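You operate a simulated robot arm through the tools that you are given. There is no shell and no other tool.

You run a simulated robot arm. Do the job below in one go: nothing can be reset, and whatever is moved stays where it is left.

TASK
Feed the shuttle a tray; reload the holder with the big clear tray.
Fine: lower tray dropped on the shuttle, upper tray let down, big clear tray on the upper gate; both gates in; the shuttle ends at D25.

It is judged by the outcome, as a careful person would: the job done as asked, and still so three seconds after it is handed in. It fails if anything else is knocked over, pushed out of place, dropped, spilled or broken.

THE ROBOT
A 7-joint arm with a two-finger parallel gripper, fixed in place. Base frame: the origin is on the floor under the middle of its stand, x ahead of it, y to its left, z up. Readings come in mm, degrees, newtons and seconds.
It reaches about 1524 mm from its shoulder. Its first joint turns from -149.0 to 149.0 degrees. Payload 3.5 kg.
The TCP is the grasp point between the finger pads, 23 mm short of the fingertips. In the tool frame z runs along the fingers and y along their closing line. Largest opening 94 mm; finger width 38, thickness 10; the body of the gripper, 54 by 96 mm, starts 39 mm behind the TCP.
Orientation is that of the tool frame in the base frame, as a unit quaternion [x, y, z, w]. With the fingers straight down and closing along the base's y, the tool's x points along the base's -x, its y along +y and its z along -z.

THE INTERFACE
- The arm moves only by the tool step_arm. Its argument "plan" is a list of rows, each a list of 3 entries, a list of its own where there are three numbers: the opening, from 0 (shut) to 1 (fully open), then the shift along the tool's x, y, z in units of 20 mm (1.0 is 20 mm), then the turn, a rotation vector about the tool's x, y, z in units of 5 degrees (1.0 is 5 degrees). In form: [[fingers, [tx, ty, tz], [ax, ay, az]], ...]. A call has 1 to 20 rows; each row shifts and turns the commanded pose from where the row before left it, along the tool's axes as they then stand. A call with a number of a shift or a turn outside -1 to 1 is refused whole. Rows are played at 5 a second. More than 50 mm and 8.6 degrees between two rows, or a gripper value outside its range, and nothing of the call is played. Where a pose cannot be reached the arm comes as near as it can. A force on the tool above 90 N (or 10 N above the force at the start of the call, whichever is more), or a blocked arm, ends the call early, and 0.2 s more pass. Each finger travels about 153 mm/s and halts on what it meets, pressing with about 28 N; the grip force reading is that of the motor and also rises with nothing between the fingers. The clock runs only during rows and for 0.2 s after the last one: add rows that do not move to give the fingers time. The reply holds the time, the measured pose of the TCP, the force on the tool along the base axes, the opening and the grip force, in the units named above and with some noise, with the torque about the TCP (base axes, N m) and any sound that the robot's microphone picked up.
- Cameras (640 x 400 px; columns grow to the right, rows downward): "scene" is fixed at [47.6, 499.2, 1378.8]; the picture's right is [0.76, -0.66, 0.00], its down [-0.33, -0.38, -0.87] and it looks along [0.57, 0.65, -0.50] (base axes); focal length 318 px, centre (320, 200). "wrist" rides on the gripper at [86, 16, -75] in the tool frame; the picture's right is [-0.18, 0.98, 0.00], its down [-0.58, -0.11, -0.81] and it looks along [-0.79, -0.15, 0.59] (tool axes); focal length 243 px, centre (320, 200). There is no depth. A picture from a camera that has moved, and an enlarged one, comes with that camera's place and axes in the base frame and with its lens.
- snapshot(camera): a new picture of that camera. No time passes.
- inspect(camera, box): a new picture of the part [left, top, right, bottom] of that camera's present view, enlarged. No time passes.
- job_done(): hands the job in; it is judged then, once.

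Nothing tells you positions but the pictures and the camera data. Unless the task says otherwise, let go and move clear before handing in.

The tools are called after "Call:" as name(argument=value, ...) on one line, values as JSON. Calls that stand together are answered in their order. step_arm: Moves the arm, as the interface text tells. Its arguments: {"type":"object","properties":{"plan":{"type":"array","items":{"type":"array"}}},"required":["plan"]} The other tools are called the same way: snapshot (camera) takes a picture; inspect (camera, box) takes an enlarged picture of a part of a camera's view; job_done () hands the job in.

At the start:

```text
time_s: 0.0
ee_pos: [517.6, 738.2, 1173.2]
orientation: [0.0, 1.0, 0.0, 0.0]
ft_force: [-1.0, 1.1, -0.3]
torque: [0.01, -0.04, 0.0]
gripper_width: 94.0
finger_force: 0.1
```

scene: 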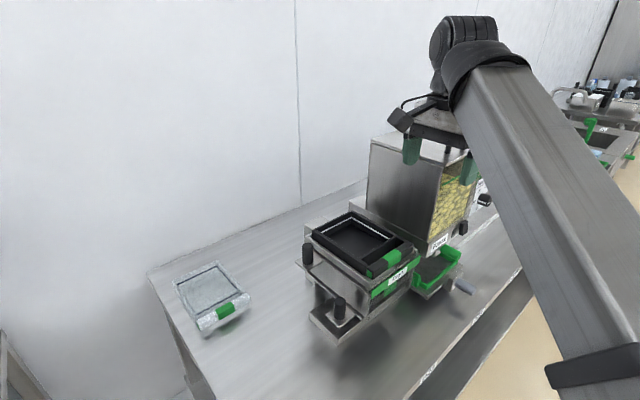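
wrist: 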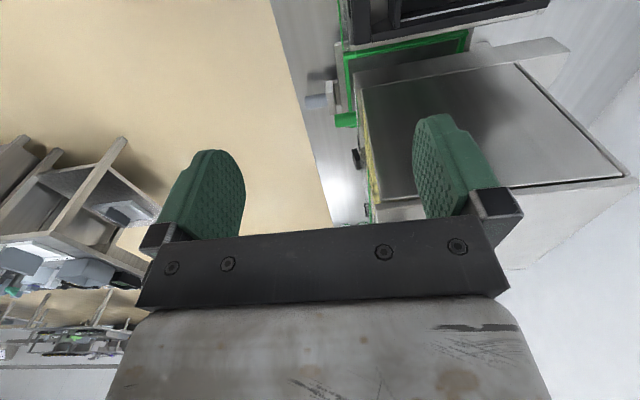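

I see a bench with a tray holder (two black trays, gates with knobs), a hopper/dispenser beside it, a green shuttle, and a clear tray at the left. I'll look closer before I move anything.

Call:
inspect(camera="scene", box=[280, 190, 500, 350])

Call:
inspect(camera="scene", box=[140, 240, 300, 360])

Call:
inspect(camera="scene", box=[350, 130, 530, 310])

Call:
inspect(camera="wrist", box=[280, 0, 640, 240])

```text
2.50 times, centred on (390, 270) of scene
camera zoom: at [47.6, 499.2, 1378.8], right [0.76, -0.66, 0.0], down [-0.33, -0.38, -0.87], along [0.57, 0.65, -0.5], focal length 794 px, centre (145, 25)
```

zoom: 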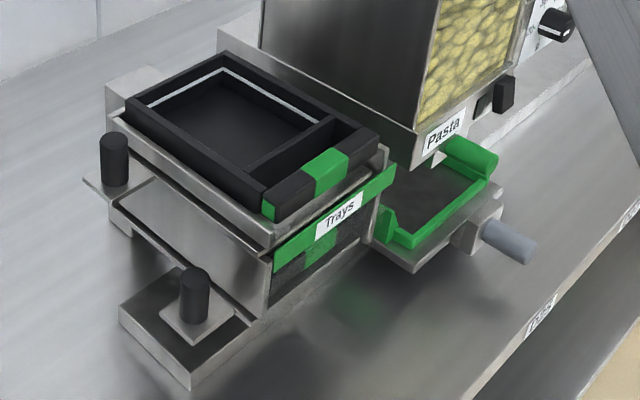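

```text
3.33 times, centred on (220, 300) of scene
camera zoom: at [47.6, 499.2, 1378.8], right [0.76, -0.66, 0.0], down [-0.33, -0.38, -0.87], along [0.57, 0.65, -0.5], focal length 1058 px, centre (653, -133)
```

zoom: 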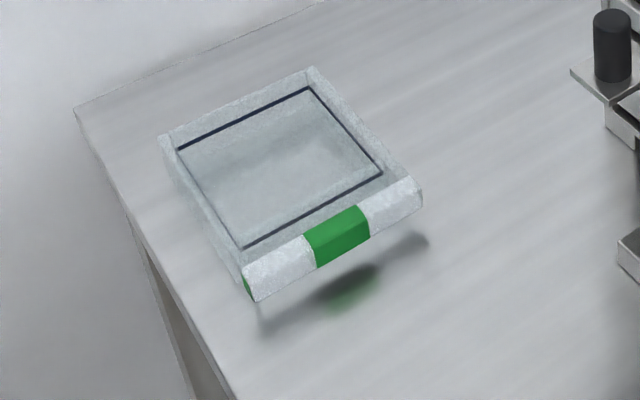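

```text
2.22 times, centred on (440, 220) of scene
camera zoom: at [47.6, 499.2, 1378.8], right [0.76, -0.66, 0.0], down [-0.33, -0.38, -0.87], along [0.57, 0.65, -0.5], focal length 706 px, centre (53, 156)
```

zoom: 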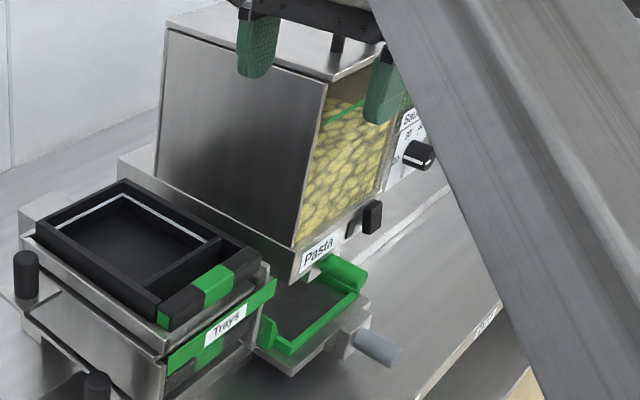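

```text
1.67 times, centred on (460, 120) of wrist
camera zoom: at [431.2, 755.6, 1248.3], right [0.18, 0.98, 0.0], down [0.58, -0.11, 0.81], along [0.79, -0.15, -0.59], focal length 404 px, centre (87, 333)
```

zoom: 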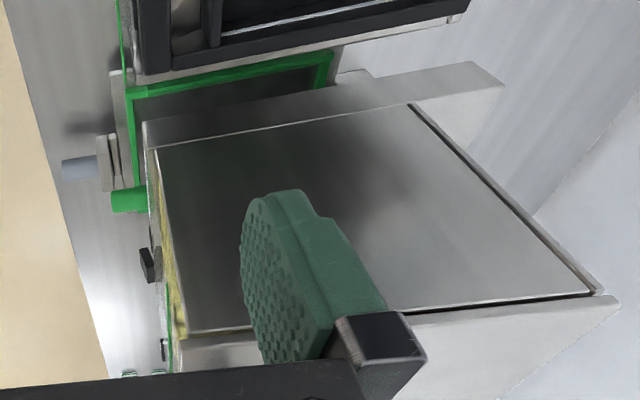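

The bench runs along x with its front edge at about y≈600. The holder faces the robot (−y) and its gate knobs are on the −x side. I'll back the gripper off toward −y and turn the wrist camera to look at the front, starting with a small step to check the motion.

Call:
step_arm(plan=[[1, [0, -1, 0], [0, 0, 0]], [1, [0, -1, 0], [0, 0, 0]], [1, [0, -1, 0], [0, 0, 0]], [1, [0, -1, 0], [0, 0, 0]], [1, [0, -1, 0], [0, 0, 0]], [1, [0, -1, 0], [0, 0, 0]], [1, [0, -1, 0], [0, 0, 0]], [1, [0, -1, 0], [0, 0, 0]], [1, [0, -1, 0], [0, 0, 0]], [1, [0, -1, 0], [0, 0, 0]], [1, [0, -1, 0], [0, 0, 0]], [1, [0, -1, 0], [0, 0, 0]], [1, [0, -1, 0], [0, 0, 0]], [1, [0, -1, 0], [0, 0, 0]]])

```text
time_s: 3.0
ee_pos: [535.2, 478.1, 1114.6]
orientation: [0.0, 1.0, 0.004, 0.004]
ft_force: [-0.3, -0.1, -0.4]
torque: [0.0, -0.01, -0.01]
gripper_width: 94.1
finger_force: 0.1
out of reach, approached as far as the arm can: row 5, 6, 7, 8, 9, 10, 11, 12, 13, 14
```

The arm can only fold so far at that height. I'll check the scene view now that the gripper has moved.

Call:
snapshot(camera="scene")

Call:
snapshot(camera="wrist")

```text
taken
```

scene: 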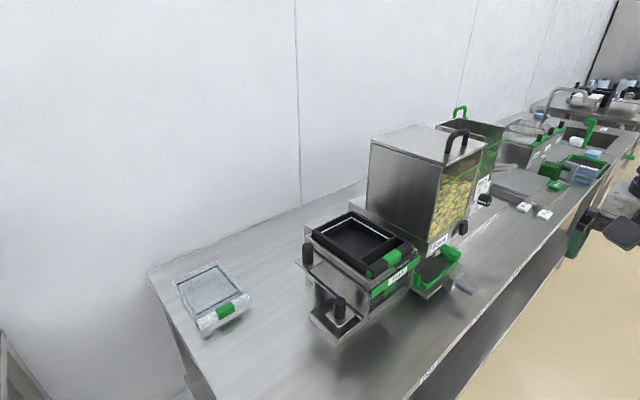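

```text
taken
camera wrist: at [449.4, 494.3, 1190.1], right [0.18, 0.98, 0.01], down [0.57, -0.11, 0.81], along [0.8, -0.14, -0.59], focal length 243 px, centre (320, 200)
```

wrist: 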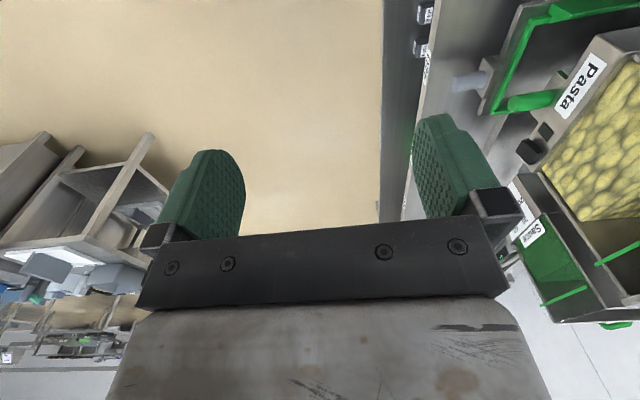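

The scene view is now unobstructed, so I'll zoom in on the details.

Call:
inspect(camera="scene", box=[290, 200, 410, 350])

Call:
inspect(camera="scene", box=[390, 200, 500, 310])

Call:
inspect(camera="scene", box=[400, 280, 520, 400])

Call:
inspect(camera="scene", box=[430, 90, 640, 260])

Call:
inspect(camera="wrist", box=[360, 0, 640, 240])

```text
2.67 times, centred on (350, 275) of scene
camera zoom: at [47.6, 499.2, 1378.8], right [0.76, -0.66, 0.0], down [-0.33, -0.38, -0.87], along [0.57, 0.65, -0.5], focal length 847 px, centre (240, 0)
```

zoom: 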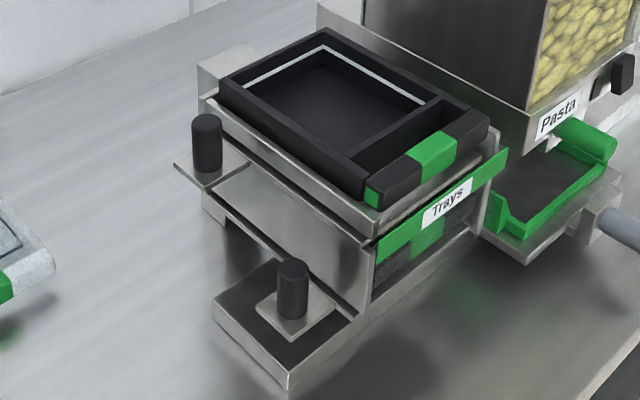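

```text
3.64 times, centred on (445, 255) of scene
camera zoom: at [47.6, 499.2, 1378.8], right [0.76, -0.66, 0.0], down [-0.33, -0.38, -0.87], along [0.57, 0.65, -0.5], focal length 1155 px, centre (-134, 0)
```

zoom: 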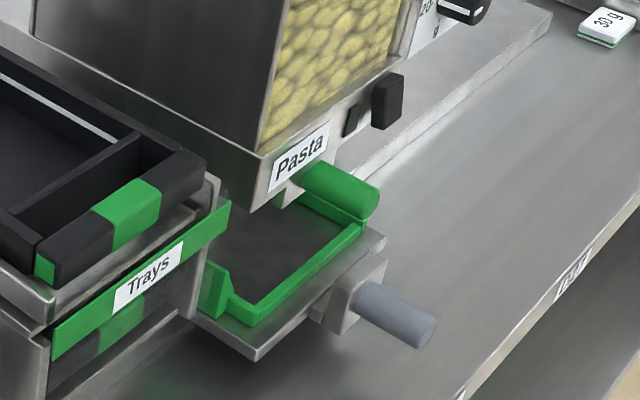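

```text
3.33 times, centred on (460, 340) of scene
camera zoom: at [47.6, 499.2, 1378.8], right [0.76, -0.66, 0.0], down [-0.33, -0.38, -0.87], along [0.57, 0.65, -0.5], focal length 1058 px, centre (-147, -267)
```

zoom: 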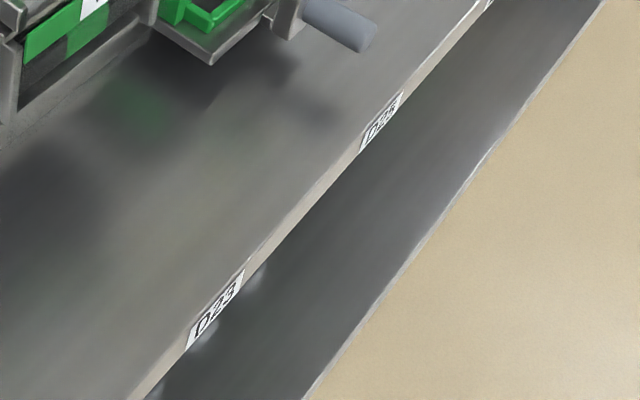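

```text
2.35 times, centred on (535, 175) of scene
camera zoom: at [47.6, 499.2, 1378.8], right [0.76, -0.66, 0.0], down [-0.33, -0.38, -0.87], along [0.57, 0.65, -0.5], focal length 747 px, centre (-186, 259)
```

zoom: 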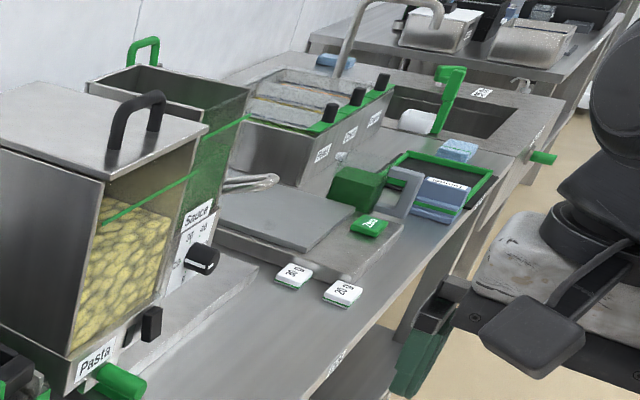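

```text
1.67 times, centred on (500, 120) of wrist
camera zoom: at [449.4, 494.3, 1190.1], right [0.18, 0.98, 0.01], down [0.57, -0.11, 0.81], along [0.8, -0.14, -0.59], focal length 404 px, centre (20, 333)
```

zoom: 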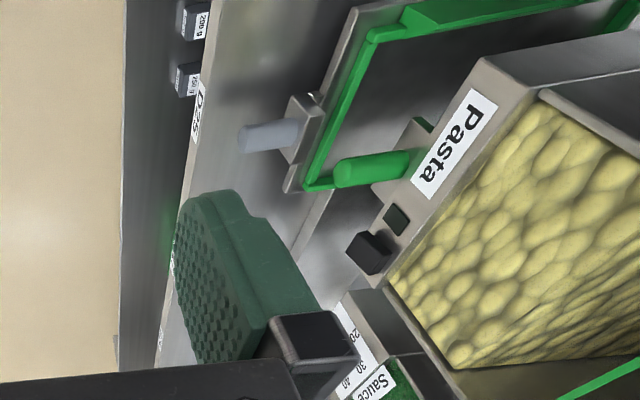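

Call:
inspect(camera="scene", box=[410, 355, 450, 390])

Call:
inspect(camera="scene", box=[460, 300, 500, 330])

Call:
inspect(camera="scene", box=[495, 260, 535, 290])

Call:
inspect(camera="scene", box=[520, 220, 560, 260])

Call:
inspect(camera="wrist", box=[380, 0, 480, 80])

Call:
inspect(camera="scene", box=[320, 270, 420, 330])

```text
11.43 times, centred on (430, 372) of scene
camera zoom: at [47.6, 499.2, 1378.8], right [0.76, -0.66, 0.0], down [-0.33, -0.38, -0.87], along [0.57, 0.65, -0.5], focal length 3629 px, centre (-937, -1771)
```

zoom: 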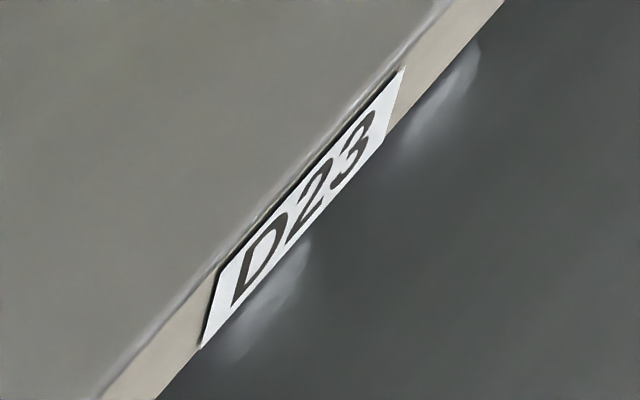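

```text
13.33 times, centred on (480, 315) of scene
camera zoom: at [47.6, 499.2, 1378.8], right [0.76, -0.66, 0.0], down [-0.33, -0.38, -0.87], along [0.57, 0.65, -0.5], focal length 4233 px, centre (-1813, -1333)
```

zoom: 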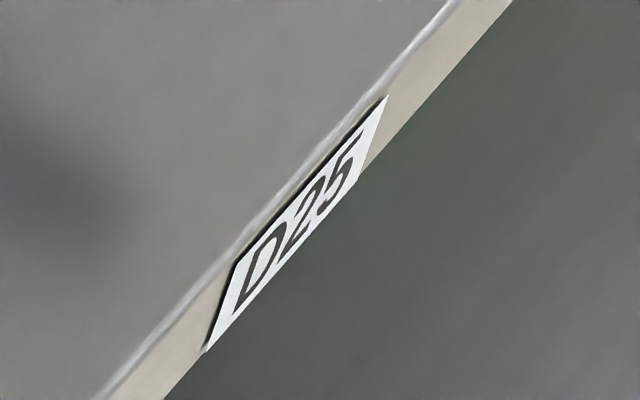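

```text
13.33 times, centred on (515, 275) of scene
camera zoom: at [47.6, 499.2, 1378.8], right [0.76, -0.66, 0.0], down [-0.33, -0.38, -0.87], along [0.57, 0.65, -0.5], focal length 4233 px, centre (-2280, -800)
```

zoom: 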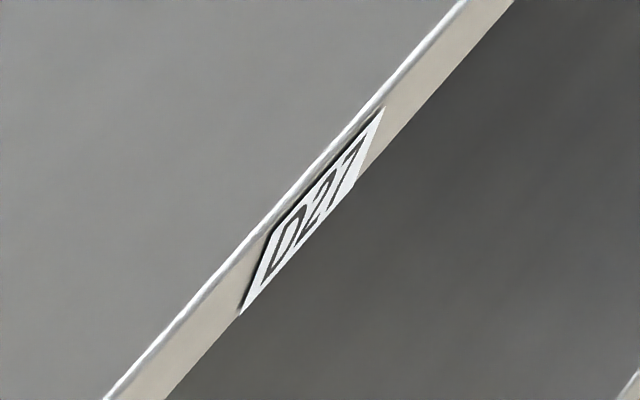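

```text
10.00 times, centred on (540, 240) of scene
camera zoom: at [47.6, 499.2, 1378.8], right [0.76, -0.66, 0.0], down [-0.33, -0.38, -0.87], along [0.57, 0.65, -0.5], focal length 3175 px, centre (-1880, -200)
```

zoom: 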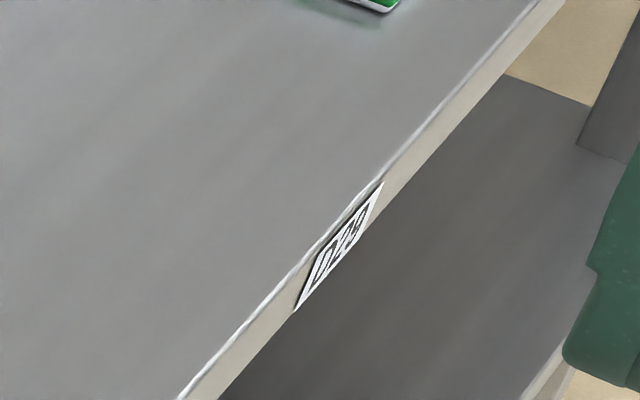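

```text
5.00 times, centred on (430, 40) of wrist
camera zoom: at [449.4, 494.3, 1190.1], right [0.18, 0.98, 0.01], down [0.57, -0.11, 0.81], along [0.8, -0.14, -0.59], focal length 1213 px, centre (-230, 1000)
```

zoom: 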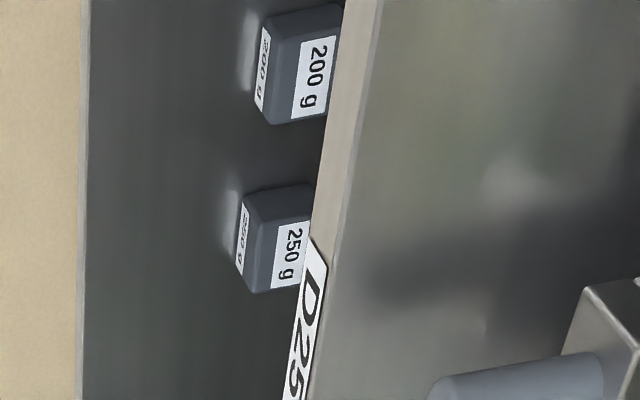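

```text
6.40 times, centred on (370, 300) of scene
camera zoom: at [47.6, 499.2, 1378.8], right [0.76, -0.66, 0.0], down [-0.33, -0.38, -0.87], along [0.57, 0.65, -0.5], focal length 2032 px, centre (0, -440)
```

zoom: 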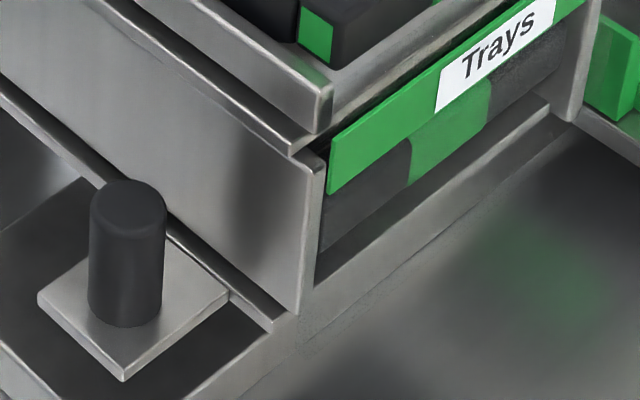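

Stations are marked along the bench front edge: D23 at x≈474 under the holder, D25 at x≈693 and D27 at x≈909. The bench top is at z≈750. Next I'll bring the wrist camera round to view the front of the holder.

Call:
step_arm(plan=[[1, [0, 1, 0], [0, 0, 0]], [1, [0, 1, 0], [0, 0, 0]], [1, [0, 1, 0], [0, 0, 0]], [1, [0, 1, 0], [0, 0, 0]], [1, [0, 1, 0], [0, 0, 0]]])

```text
time_s: 4.2
ee_pos: [537.4, 579.2, 1115.8]
orientation: [-0.001, 1.0, 0.0, 0.0]
ft_force: [-0.1, 0.0, 0.5]
torque: [-0.01, 0.01, 0.03]
gripper_width: 94.2
finger_force: 0.0
```

Call:
step_arm(plan=[[1, [0, 0, 0], [0, 0, -1]], [1, [0, 0, 0], [0, 0, -1]], [1, [0, 0, 0], [0, 0, -1]], [1, [0, 0, 0], [0, 0, -1]], [1, [0, 0, 0], [0, 0, -1]], [1, [0, 0, 0], [0, 0, -1]], [1, [0, 0, 0], [0, 0, -1]], [1, [0, 0, 0], [0, 0, -1]], [1, [0, 0, 0], [0, 0, -1]], [1, [0, 0, 0], [0, 0, -1]], [1, [0, 0, 0], [0, 0, -1]], [1, [0, 0, 0], [0, 0, -1]], [1, [0, 0, 0], [0, 0, -1]], [1, [0, 0, 0], [0, 0, -1]], [1, [0, 0, 0], [0, 0, -1]], [1, [0, 0, 0], [0, 0, -1]], [1, [0, 0, 0], [0, 0, -1]], [1, [0, 0, 0], [0, 0, -1]]])

```text
time_s: 5.7
ee_pos: [537.6, 579.2, 1115.2]
orientation: [-0.24, 0.971, 0.004, 0.001]
ft_force: [-8.3, 16.0, -3.6]
torque: [-1.36, -1.13, -1.85]
gripper_width: 93.7
finger_force: 0.0
stopped in row 7: the force on the tool passed its limit at 129 N (the readings are from after the stop); the commanded pose is now the measured one
```

Something was touched while turning. I'll look before moving further.

Call:
snapshot(camera="scene")

Call:
snapshot(camera="wrist")

```text
taken
```

scene: 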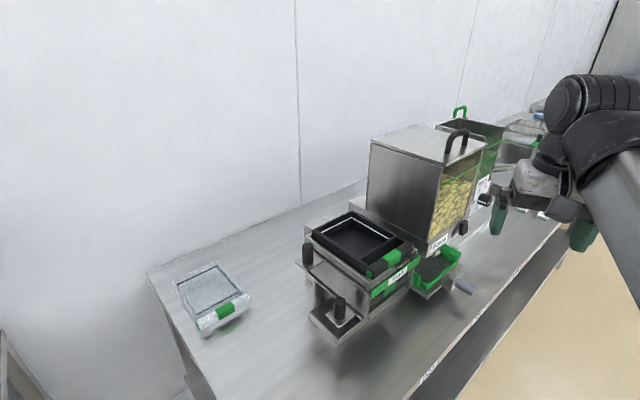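

```text
taken
camera wrist: at [453.3, 553.6, 1190.5], right [-0.29, 0.96, 0.01], down [0.57, 0.17, 0.81], along [0.77, 0.24, -0.59], focal length 243 px, centre (320, 200)
```

wrist: 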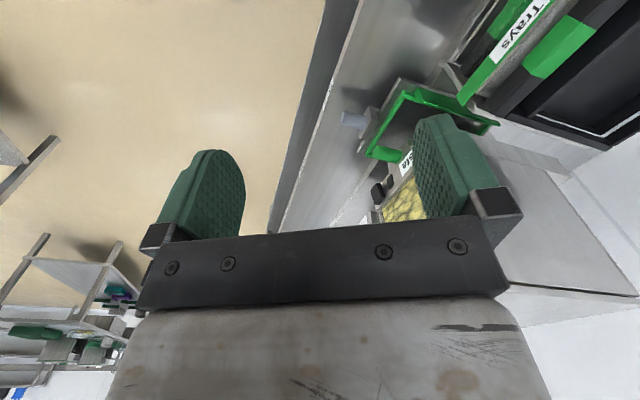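

The scene looks undisturbed. Most likely the wrist camera brushed the robot's own forearm while turning this way in a folded pose. I'll turn back.

Call:
step_arm(plan=[[1, [0, 0, 0], [0, 0, 1]], [1, [0, 0, 0], [0, 0, 1]], [1, [0, 0, 0], [0, 0, 1]], [1, [0, 0, 0], [0, 0, 1]], [1, [0, 0, 0], [0, 0, 0]]])

```text
time_s: 6.8
ee_pos: [536.9, 579.3, 1116.2]
orientation: [-0.069, 0.998, 0.004, -0.001]
ft_force: [0.0, -1.2, -0.8]
torque: [-0.05, 0.03, -0.01]
gripper_width: 94.0
finger_force: 0.0
```

Call:
step_arm(plan=[[1, [0, 0, 0], [0, 0, 0.8]], [1, [0, 0, 0], [0, 0, 0.78]], [1, [0.96, 0.69, 0], [0, 0, 0]], [1, [0.96, 0.69, 0], [0, 0, 0]], [1, [0.96, 0.69, 0], [0, 0, 0]], [1, [0.96, 0.69, 0], [0, 0, 0]], [1, [0.96, 0.69, 0], [0, 0, 0]], [1, [0.96, 0.69, 0], [0, 0, 0]], [1, [0.96, 0.69, 0], [0, 0, 0]], [1, [0.96, 0.69, 0], [0, 0, 0]], [1, [0.96, 0.69, 0], [0, 0, 0]], [1, [0.96, 0.69, 0], [0, 0, 0]], [1, [0.96, 0.69, 0], [0, 0, 0]], [1, [0.96, 0.69, 0], [0, 0, 0]], [1, [0.96, 0.69, 0], [0, 0, 0]], [1, [0.96, 0.69, 0], [0, 0, 0]], [1, [0.96, 0.69, 0], [0, 0, 0]], [1, [0.96, 0.69, 0], [0, 0, 0]]])

Call:
snapshot(camera="wrist")

Call:
snapshot(camera="scene")

```text
time_s: 10.7
ee_pos: [228.8, 799.7, 1118.4]
orientation: [0.001, 1.0, 0.003, -0.001]
ft_force: [0.1, 0.5, 0.1]
torque: [0.01, 0.01, -0.02]
gripper_width: 94.1
finger_force: 0.1
```

```text
taken
camera wrist: at [143.5, 815.8, 1193.4], right [0.18, 0.98, 0.01], down [0.58, -0.11, 0.8], along [0.79, -0.14, -0.59], focal length 243 px, centre (320, 200)
```

wrist: 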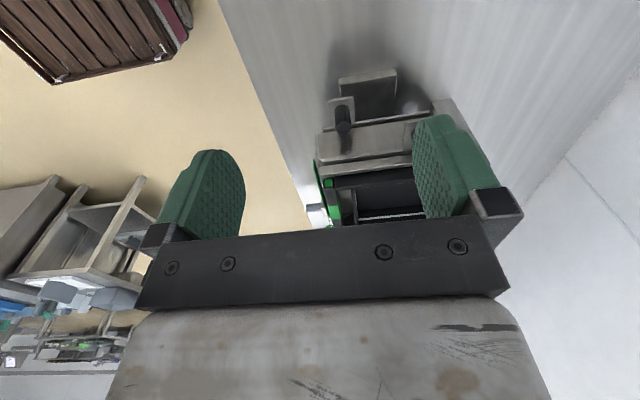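

```text
taken
```

scene: 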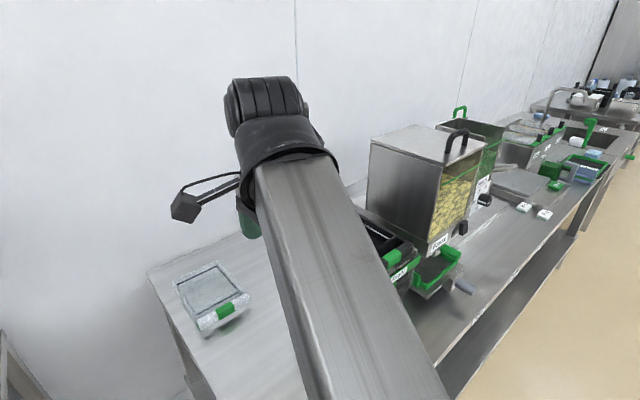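

Call:
inspect(camera="wrist", box=[280, 50, 480, 235])

```text
2.16 times, centred on (380, 142) of wrist
camera zoom: at [143.5, 815.8, 1193.4], right [0.18, 0.98, 0.01], down [0.58, -0.11, 0.8], along [0.79, -0.14, -0.59], focal length 525 px, centre (190, 324)
```

zoom: 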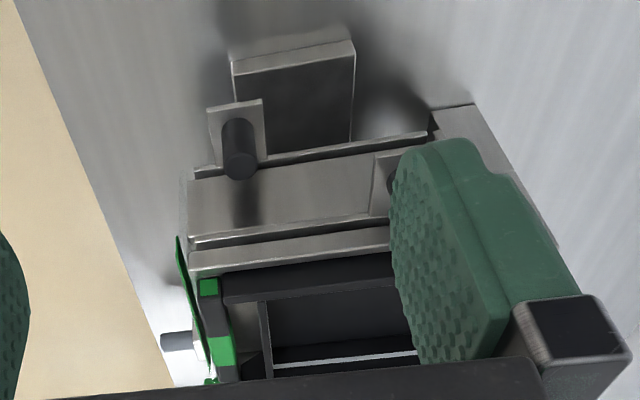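

Call:
step_arm(plan=[[1, [0.6, 0.5, 0.9], [0, 0, 0]], [1, [0.6, 0.5, 0.9], [0, 0, 0]], [1, [0.6, 0.5, 0.9], [0, 0, 0]], [1, [0.6, 0.5, 0.9], [0, 0, 0]], [1, [0.6, 0.5, 0.9], [0, 0, 0]], [1, [0.6, 0.5, 0.9], [0, 0, 0]], [1, [0.6, 0.5, 0.9], [0, 0, 0]]])

Call:
snapshot(camera="wrist")

Call:
inspect(camera="wrist", box=[220, 50, 440, 235])

```text
time_s: 12.2
ee_pos: [143.6, 870.1, 992.2]
orientation: [0.0, 1.0, 0.003, -0.002]
ft_force: [-0.2, -0.5, -0.7]
torque: [-0.01, 0.06, -0.04]
gripper_width: 93.9
finger_force: 0.0
```

```text
taken
camera wrist: at [58.4, 887.2, 1067.1], right [0.18, 0.98, 0.01], down [0.58, -0.11, 0.8], along [0.79, -0.14, -0.59], focal length 243 px, centre (320, 200)
```

wrist: 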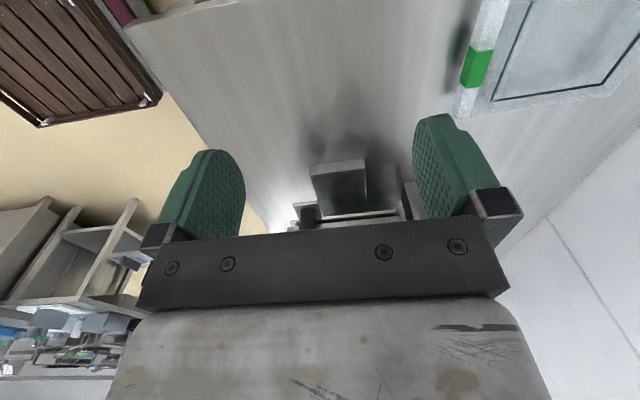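

```text
2.16 times, centred on (330, 142) of wrist
camera zoom: at [58.4, 887.2, 1067.1], right [0.18, 0.98, 0.01], down [0.58, -0.11, 0.8], along [0.79, -0.14, -0.59], focal length 525 px, centre (298, 324)
```

zoom: 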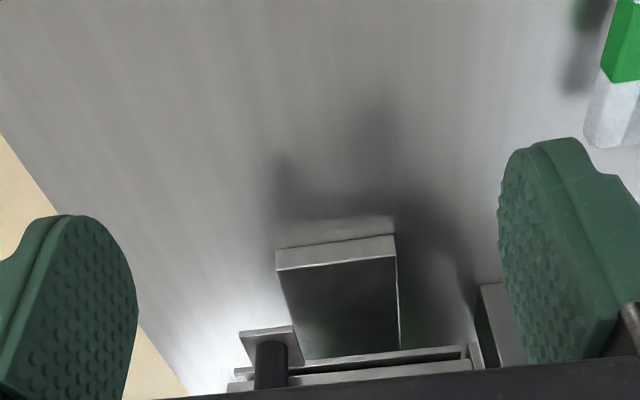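

The gripper body blocks the horizontal view, so I'll tilt the tool to look along +x at the gate side of the holder.

Call:
step_arm(plan=[[1, [0, 0, 0], [0, -1, 0]], [1, [0, 0, 0], [0, -1, 0]], [1, [0, 0, 0], [0, -1, 0]], [1, [0, 0, 0], [0, -1, 0]], [1, [0, 0, 0], [0, -1, 0]]])

Call:
snapshot(camera="wrist")

Call:
inspect(camera="wrist", box=[230, 50, 430, 235])

```text
time_s: 13.4
ee_pos: [144.9, 870.7, 992.6]
orientation: [-0.001, 0.977, 0.004, 0.215]
ft_force: [0.7, 0.4, -0.3]
torque: [0.01, -0.01, 0.05]
gripper_width: 94.1
finger_force: 0.0
```

```text
taken
camera wrist: at [35.1, 886.6, 1024.3], right [0.17, 0.98, 0.08], down [0.19, -0.11, 0.98], along [0.97, -0.15, -0.2], focal length 243 px, centre (320, 200)
```

wrist: 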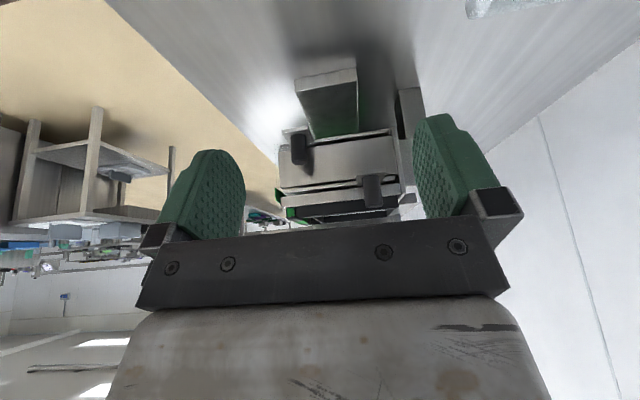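

```text
2.16 times, centred on (330, 142) of wrist
camera zoom: at [35.1, 886.6, 1024.3], right [0.17, 0.98, 0.08], down [0.19, -0.11, 0.98], along [0.97, -0.15, -0.2], focal length 525 px, centre (298, 324)
```

zoom: 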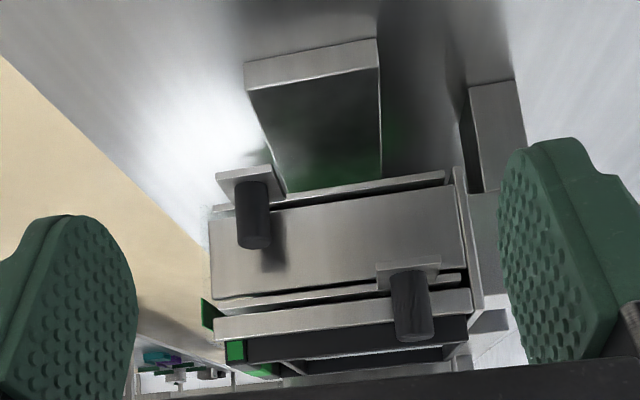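

I now have good fixes from triangulating the two cameras:
- **Lower knob:** about (371, 812, z 849–891).
- **Upper knob:** about (371, 911, z 927–968).
- **Holder chamber:** x 407–545.
- **Shuttle handle:** about (697, 677–725, 798).

Next I'll look at the clear tray from above and from −x.

Call:
step_arm(plan=[[1, [0, 0, 0], [0, 1, 0]], [1, [0, 0, 0], [0, 1, 0]], [1, [0, 0, 0], [0, 1, 0]], [1, [0, 0, 0], [0, 1, 0]], [1, [0, 0, 0], [0, 1, 0]], [1, [0.4, 1, 0.1], [0, 0, 0]], [1, [0.4, 1, 0.1], [0, 0, 0]], [1, [0.4, 1, 0.1], [0, 0, 0]], [1, [0.4, 1, 0.1], [0, 0, 0]], [1, [0.4, 1, 0.1], [0, 0, 0]], [1, [0.4, 1, 0.1], [0, 0, 0]], [1, [0.4, 1, 0.1], [0, 0, 0]], [1, [0.4, 1, 0.1], [0, 0, 0]], [1, [0.4, 1, 0.1], [0, 0, 0]]])

Call:
snapshot(camera="wrist")

Call:
inspect(camera="wrist", box=[220, 0, 460, 235])

```text
time_s: 16.4
ee_pos: [72.6, 1050.9, 977.4]
orientation: [0.0, 1.0, 0.003, -0.001]
ft_force: [-0.6, -0.5, 0.6]
torque: [0.0, 0.0, -0.01]
gripper_width: 94.0
finger_force: 0.1
```

```text
taken
camera wrist: at [-12.5, 1066.9, 1051.4], right [0.18, 0.98, 0.01], down [0.58, -0.11, 0.8], along [0.79, -0.14, -0.59], focal length 243 px, centre (320, 200)
```

wrist: 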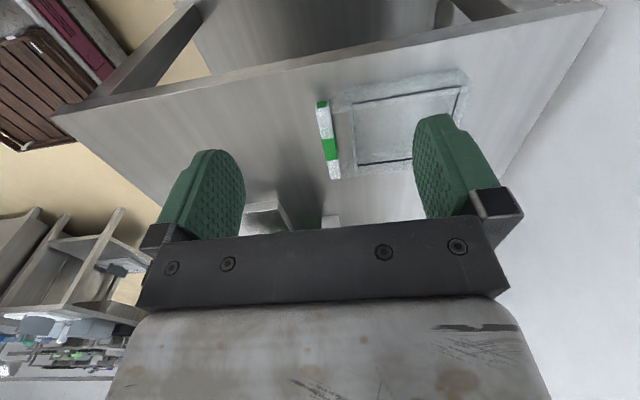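

```text
1.70 times, centred on (340, 118) of wrist
camera zoom: at [-12.5, 1066.9, 1051.4], right [0.18, 0.98, 0.01], down [0.58, -0.11, 0.8], along [0.79, -0.14, -0.59], focal length 413 px, centre (286, 340)
```

zoom: 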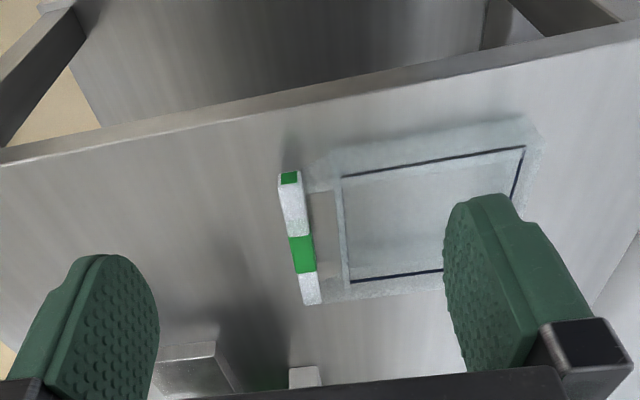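

The clear tray lies at about x 153–285, y 1030–1210, with its handle bar facing −y. I'll get a closer look at the handle.

Call:
step_arm(plan=[[1, [-0.2, 1, 0.9], [0, 0, 0]], [1, [-0.2, 1, 0.9], [0, 0, 0]], [1, [-0.2, 1, 0.9], [0, 0, 0]], [1, [-0.2, 1, 0.9], [0, 0, 0]]])

Call:
snapshot(camera="wrist")

Call:
inspect(camera="wrist", box=[220, 30, 440, 220])

```text
time_s: 17.4
ee_pos: [88.6, 1131.0, 904.3]
orientation: [-0.001, 1.0, 0.003, -0.002]
ft_force: [-0.5, -0.1, 0.2]
torque: [-0.01, -0.02, -0.01]
gripper_width: 94.0
finger_force: 0.0
```

```text
taken
camera wrist: at [2.2, 1147.2, 979.0], right [0.18, 0.98, 0.01], down [0.58, -0.11, 0.8], along [0.79, -0.14, -0.59], focal length 243 px, centre (320, 200)
```

wrist: 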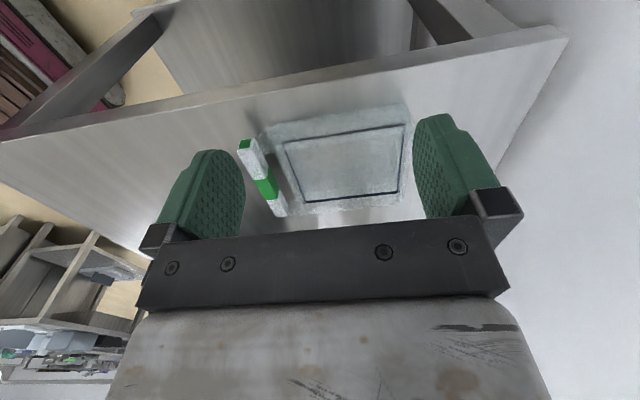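

```text
2.11 times, centred on (330, 125) of wrist
camera zoom: at [2.2, 1147.2, 979.0], right [0.18, 0.98, 0.01], down [0.58, -0.11, 0.8], along [0.79, -0.14, -0.59], focal length 511 px, centre (299, 358)
```

zoom: 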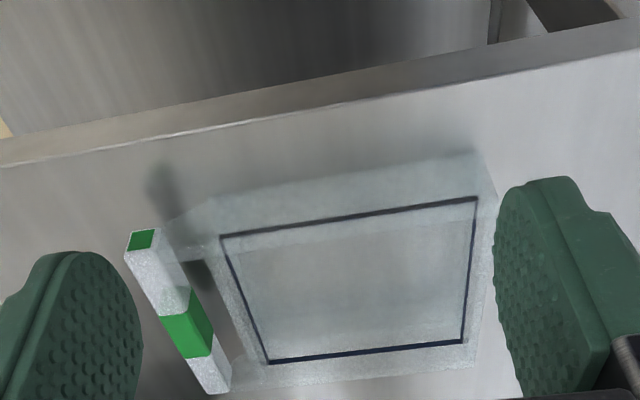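

Call:
inspect(camera="scene", box=[170, 255, 255, 340])

Call:
inspect(camera="wrist", box=[230, 120, 320, 220])

Call:
inspect(camera="scene", box=[350, 230, 430, 310])

```text
4.71 times, centred on (212, 298) of scene
camera zoom: at [47.6, 499.2, 1378.8], right [0.76, -0.66, 0.0], down [-0.33, -0.38, -0.87], along [0.57, 0.65, -0.5], focal length 1494 px, centre (826, -259)
```

zoom: 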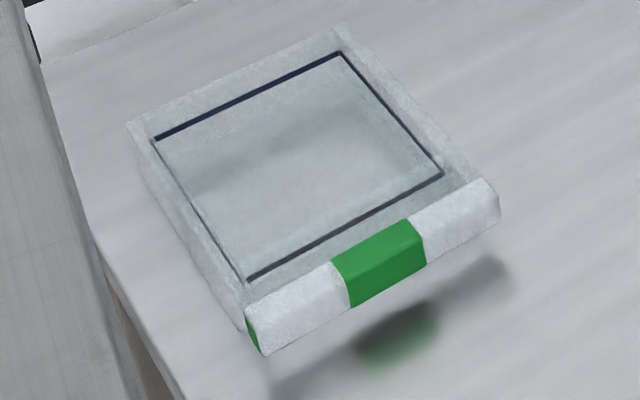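

```text
4.00 times, centred on (275, 170) of wrist
camera zoom: at [2.2, 1147.2, 979.0], right [0.18, 0.98, 0.01], down [0.58, -0.11, 0.8], along [0.79, -0.14, -0.59], focal length 970 px, centre (500, 320)
```

zoom: 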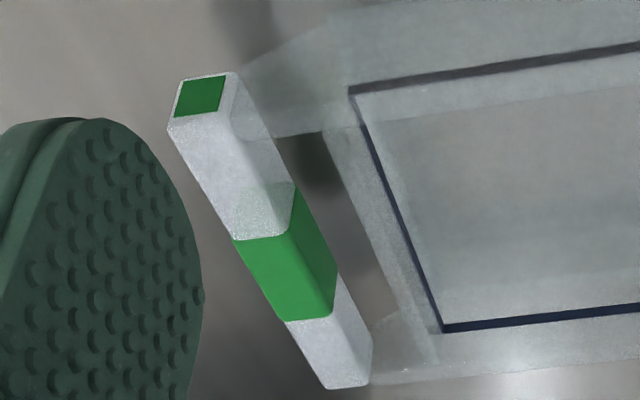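

```text
5.00 times, centred on (390, 270) of scene
camera zoom: at [47.6, 499.2, 1378.8], right [0.76, -0.66, 0.0], down [-0.33, -0.38, -0.87], along [0.57, 0.65, -0.5], focal length 1588 px, centre (-30, -150)
```

zoom: 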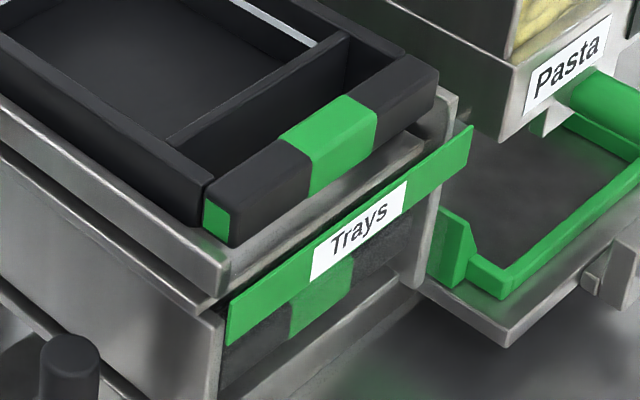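

The clear tray's handle is a bar at y≈1035–1050 and z≈775–793, with an open gap of about 20 mm behind it, so I can grip it there later. For the shuttle handle I want the fingers closing along x with the camera on the −y side. I'll test that −90° turn here in open space.

Call:
step_arm(plan=[[1, [0, -1, -1], [0, 0, 0]], [1, [0, -1, -0.5], [0, 0, -1]], [1, [0, -1, 0], [0, 0, -1]], [1, [0, -1, 0], [0, 0, -1]], [1, [0, 0, 0], [0, 0, -1]], [1, [0, 0, 0], [0, 0, -1]], [1, [0, 0, 0], [0, 0, -1]], [1, [0, 0, 0], [0, 0, -1]], [1, [0, 0, 0], [0, 0, -1]]])

```text
time_s: 19.4
ee_pos: [94.5, 1051.0, 932.5]
orientation: [-0.345, 0.939, 0.003, 0.0]
ft_force: [-0.4, 0.0, 0.4]
torque: [0.01, 0.0, -0.01]
gripper_width: 93.8
finger_force: 0.0
```

Call:
step_arm(plan=[[1, [0, 0, 0], [0, 0, -1]], [1, [0, 0, 0], [0, 0, -1]], [1, [0, 0, 0], [0, 0, -1]], [1, [0, 0, 0], [0, 0, -1]], [1, [0, 0, 0], [0, 0, -1]], [1, [0, 0, 0], [0, 0, -1]], [1, [0, 0, 0], [0, 0, -1]], [1, [0, 0, 0], [0, 0, -1]], [1, [0, 0, 0], [0, 0, -1]], [1, [0, 0, 0], [0, 0, -0.9]]])

Call:
snapshot(camera="scene")

Call:
snapshot(camera="wrist")

```text
time_s: 21.6
ee_pos: [93.3, 1051.0, 934.5]
orientation: [-0.705, 0.709, 0.003, 0.002]
ft_force: [-1.0, -0.6, 0.4]
torque: [0.01, 0.02, 0.03]
gripper_width: 94.1
finger_force: 0.1
```

```text
taken
```

scene: 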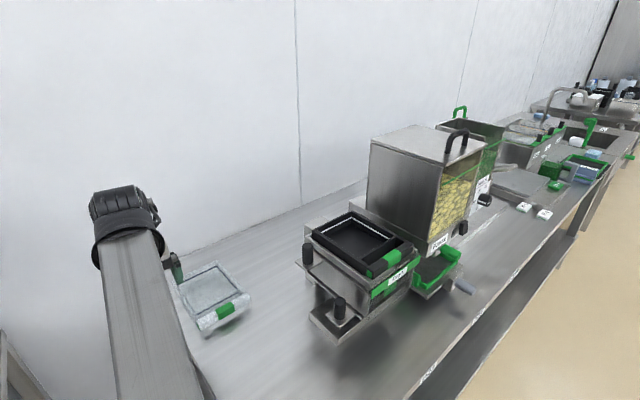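

```text
taken
camera wrist: at [77.5, 964.7, 1008.0], right [-0.98, 0.19, 0.0], down [0.11, 0.58, 0.81], along [0.15, 0.8, -0.59], focal length 243 px, centre (320, 200)
```

wrist: 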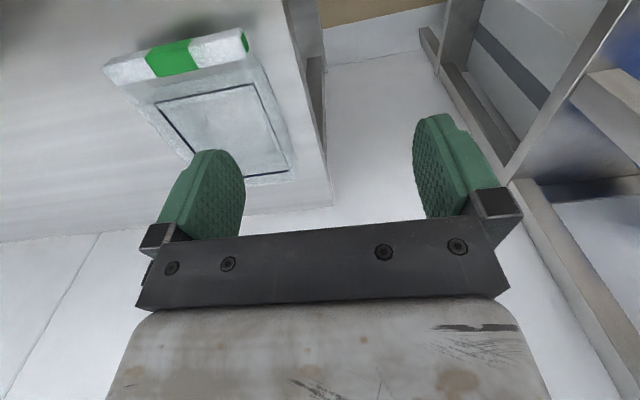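

The −90° turn is fine here, with tool x along −y and tool y along −x. I'll travel around the front of the holder towards the shuttle.

Call:
step_arm(plan=[[1, [0.97, -0.46, 0], [0, 0, 0]], [1, [0.97, -0.46, 0], [0, 0, 0]], [1, [0.97, -0.46, 0], [0, 0, 0]], [1, [0.97, -0.46, 0], [0, 0, 0]], [1, [0.97, -0.46, 0], [0, 0, 0]], [1, [0.97, -0.46, 0], [0, 0, 0]], [1, [0.97, -0.46, 0], [0, 0, 0]], [1, [0.97, -0.46, 0], [0, 0, 0]], [1, [0.97, -0.46, 0], [0, 0, 0]], [1, [0.97, -0.46, 0], [0, 0, 0]], [1, [0.97, -0.46, 0], [0, 0, 0]], [1, [0.97, -0.46, 0], [0, 0, 0]], [1, [0.97, -0.46, 0], [0, 0, 0]], [1, [0.97, -0.46, 0], [0, 0, 0]], [1, [0.97, -0.46, 0], [0, 0, 0]]])

Call:
snapshot(camera="wrist")

```text
time_s: 24.9
ee_pos: [230.0, 758.5, 932.3]
orientation: [-0.704, 0.71, 0.004, 0.0]
ft_force: [-1.1, 0.9, -1.0]
torque: [0.04, 0.02, -0.01]
gripper_width: 94.3
finger_force: 0.0
```

```text
taken
camera wrist: at [214.0, 672.5, 1006.5], right [-0.98, 0.19, 0.0], down [0.11, 0.58, 0.81], along [0.15, 0.8, -0.59], focal length 243 px, centre (320, 200)
```

wrist: 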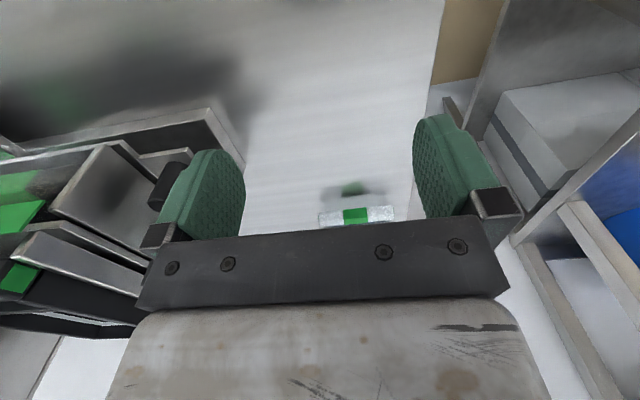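

Call:
step_arm(plan=[[1, [0.8, -0.5, 0], [0, 0, 0]], [1, [0.8, -0.5, 0], [0, 0, 0]], [1, [0.8, -0.5, 0], [0, 0, 0]], [1, [0.8, -0.6, 0], [0, 0, 0]], [1, [0.8, -0.8, 0], [0, 0, 0]], [1, [0.5, -1, 0], [0, 0, 0]], [1, [0.5, -1, 0], [0, 0, 0]], [1, [0.4, -1, 0], [0, 0, 0]], [1, [0.2, -1, 0], [0, 0, 0]], [1, [0, -1, 0], [0, 0, 0]], [1, [0, -1, 0], [0, 0, 0]], [1, [0, -1, 0], [0, 0, 0]]])

Call:
snapshot(camera="wrist")

```text
time_s: 27.4
ee_pos: [425.3, 646.2, 931.3]
orientation: [-0.705, 0.709, 0.003, 0.002]
ft_force: [-0.5, -0.1, -0.1]
torque: [0.0, 0.02, -0.03]
gripper_width: 94.0
finger_force: 0.1
```

```text
taken
camera wrist: at [410.3, 559.6, 1005.1], right [-0.98, 0.19, 0.0], down [0.11, 0.58, 0.81], along [0.15, 0.8, -0.59], focal length 243 px, centre (320, 200)
```

wrist: 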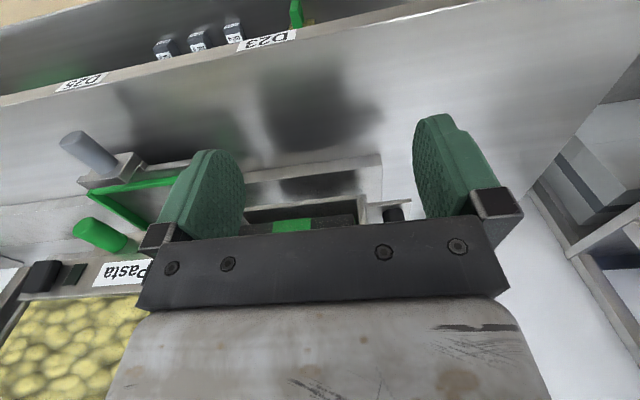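

Call:
inspect(camera="wrist", box=[0, 50, 240, 300])

Call:
inspect(camera="wrist", box=[200, 20, 440, 240])

```text
1.60 times, centred on (120, 175) of wrist
camera zoom: at [410.3, 559.6, 1005.1], right [-0.98, 0.19, 0.0], down [0.11, 0.58, 0.81], along [0.15, 0.8, -0.59], focal length 388 px, centre (640, 240)
```

zoom: 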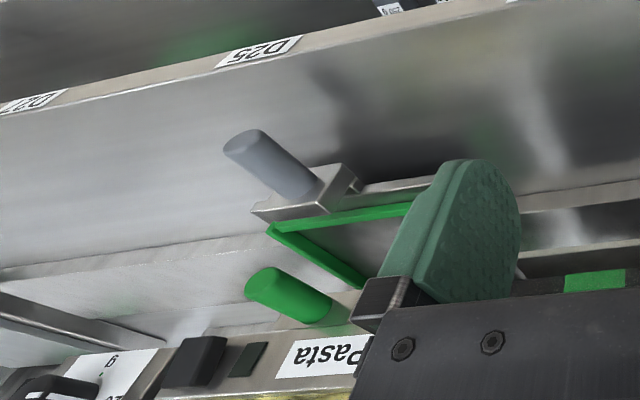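

```text
1.82 times, centred on (320, 130) of wrist
camera zoom: at [410.3, 559.6, 1005.1], right [-0.98, 0.19, 0.0], down [0.11, 0.58, 0.81], along [0.15, 0.8, -0.59], focal length 441 px, centre (320, 327)
```

zoom: 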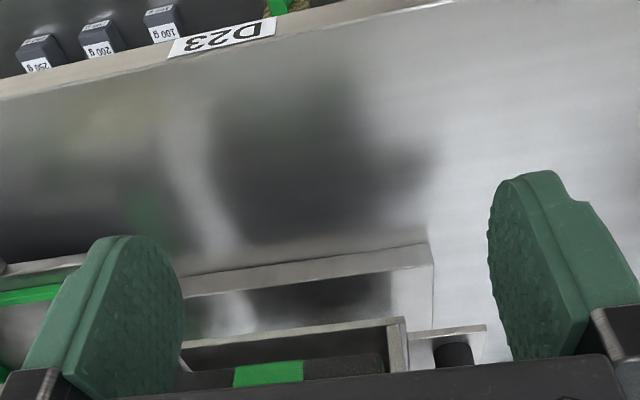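

The shuttle, its handle and the D25 label are all in view. I'll move along the front until I'm facing the shuttle, to measure the handle against the D25 label.

Call:
step_arm(plan=[[1, [0, -1, 0], [0, 0, 0]], [1, [0, -1, 0], [0, 0, 0]], [1, [0, -1, 0], [0, 0, 0]], [1, [0, -1, 0], [0, 0, 0]], [1, [0, -1, 0], [0, 0, 0]], [1, [0, -1, 0], [0, 0, 0]], [1, [0, -1, 0], [0, 0, 0]], [1, [0, -1, 0], [0, 0, 0]], [1, [0, -1, 0], [0, 0, 0]], [1, [0, -1, 0], [0, 0, 0]], [1, [0, -1, 0], [0, 0, 0]], [1, [0, -1, 0], [0, 0, 0]], [1, [0, -1, 0], [0, 0, 0]], [1, [0, -1, 0], [0, 0, 0]]])

Call:
snapshot(camera="wrist")

Call:
inspect(camera="wrist", box=[200, 0, 440, 240])

```text
time_s: 30.4
ee_pos: [706.8, 643.5, 929.3]
orientation: [-0.704, 0.71, 0.003, 0.002]
ft_force: [0.4, 0.0, -0.2]
torque: [-0.02, 0.02, 0.0]
gripper_width: 93.8
finger_force: 0.0
```

```text
taken
camera wrist: at [690.5, 557.5, 1003.9], right [-0.98, 0.19, 0.0], down [0.11, 0.58, 0.81], along [0.15, 0.8, -0.59], focal length 243 px, centre (320, 200)
```

wrist: 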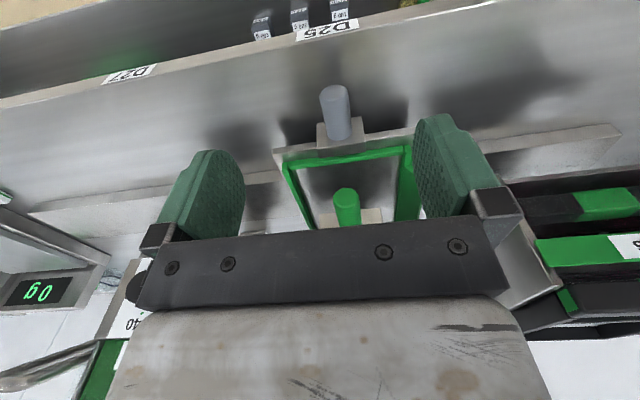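

```text
1.67 times, centred on (320, 120) of wrist
camera zoom: at [690.5, 557.5, 1003.9], right [-0.98, 0.19, 0.0], down [0.11, 0.58, 0.81], along [0.15, 0.8, -0.59], focal length 404 px, centre (320, 333)
```

zoom: 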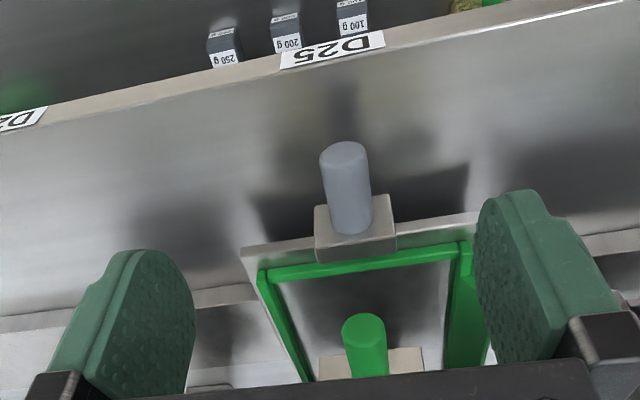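

The shuttle handle and the centre of D25 line up at x≈700, so the shuttle is at D25 now. The D23 and holder centre is x≈481, which makes the travel about 219 mm. I'll line up with the handle and descend on it with the fingers open.

Call:
step_arm(plan=[[1, [-0.78, 0.1, 0], [0, 0, 0]], [1, [-0.78, 0.1, 0], [0, 0, 0]], [1, [-0.78, 0.1, 0], [0, 0, 0]], [1, [0, 0, 1], [0, 0, 0]], [1, [0, 0, 1], [0, 0, 0]], [1, [0, 0, 1], [0, 0, 0]]])

Call:
snapshot(camera="wrist")

Call:
snapshot(camera="scene")

```text
time_s: 31.9
ee_pos: [699.0, 690.6, 870.3]
orientation: [-0.705, 0.71, 0.003, 0.002]
ft_force: [-0.6, 0.3, 0.5]
torque: [-0.02, 0.01, 0.01]
gripper_width: 94.1
finger_force: 0.1
```

```text
taken
camera wrist: at [684.0, 604.6, 944.2], right [-0.98, 0.19, 0.0], down [0.11, 0.58, 0.81], along [0.15, 0.8, -0.59], focal length 243 px, centre (320, 200)
```

wrist: 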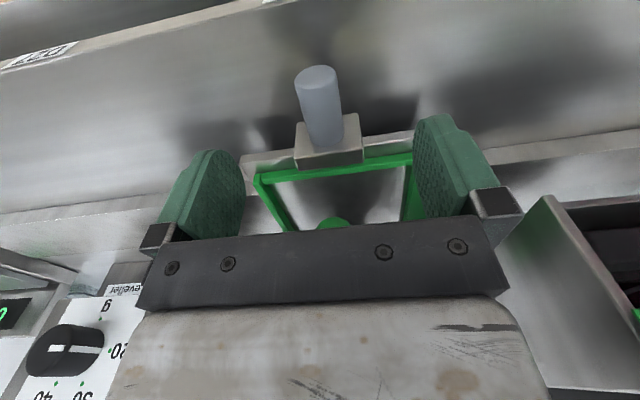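

```text
taken
```

scene: 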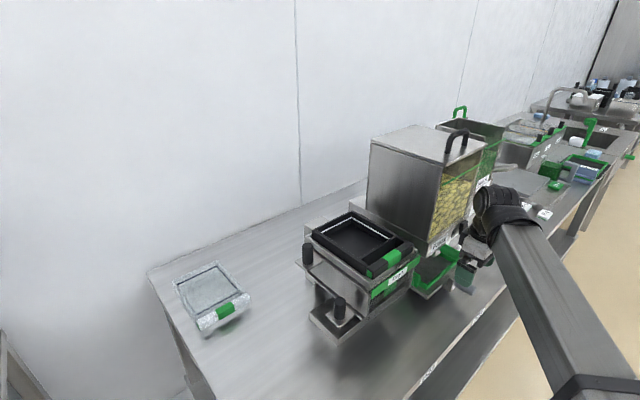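

The fingers straddle the handle (x≈700). I'll go down to z≈800 and close.

Call:
step_arm(plan=[[1, [0, -0.05, 1], [0, 0, 0]], [1, [0, 0, 1], [0, 0, 0]], [1, [0, 0, 1], [0, 0, 0]], [1, [0, 0, 0.5], [0, 0, 0]], [1, [0, 0, 0], [0, 0, 0]]])

Call:
snapshot(camera="wrist")

```text
time_s: 32.5
ee_pos: [702.4, 694.3, 839.6]
orientation: [-0.705, 0.709, 0.008, 0.012]
ft_force: [-7.1, 1.5, 32.6]
torque: [1.32, -0.23, 0.29]
gripper_width: 94.1
finger_force: 0.1
stopped in row 3: the force on the tool passed its limit at 125 N (the readings are from after the stop); the commanded pose is now the measured one
```

```text
taken
camera wrist: at [685.3, 606.1, 911.4], right [-0.98, 0.19, 0.0], down [0.11, 0.56, 0.82], along [0.16, 0.81, -0.57], focal length 243 px, centre (320, 200)
```

wrist: 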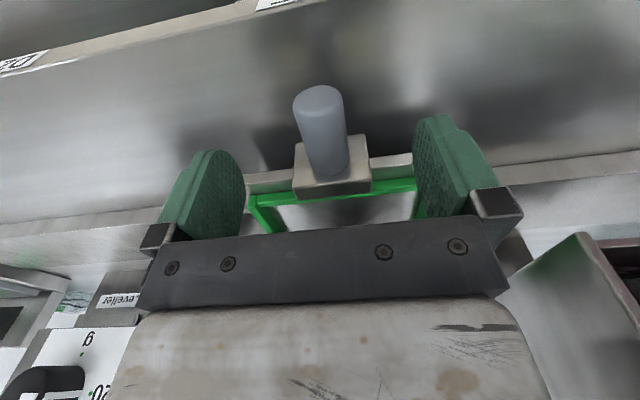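

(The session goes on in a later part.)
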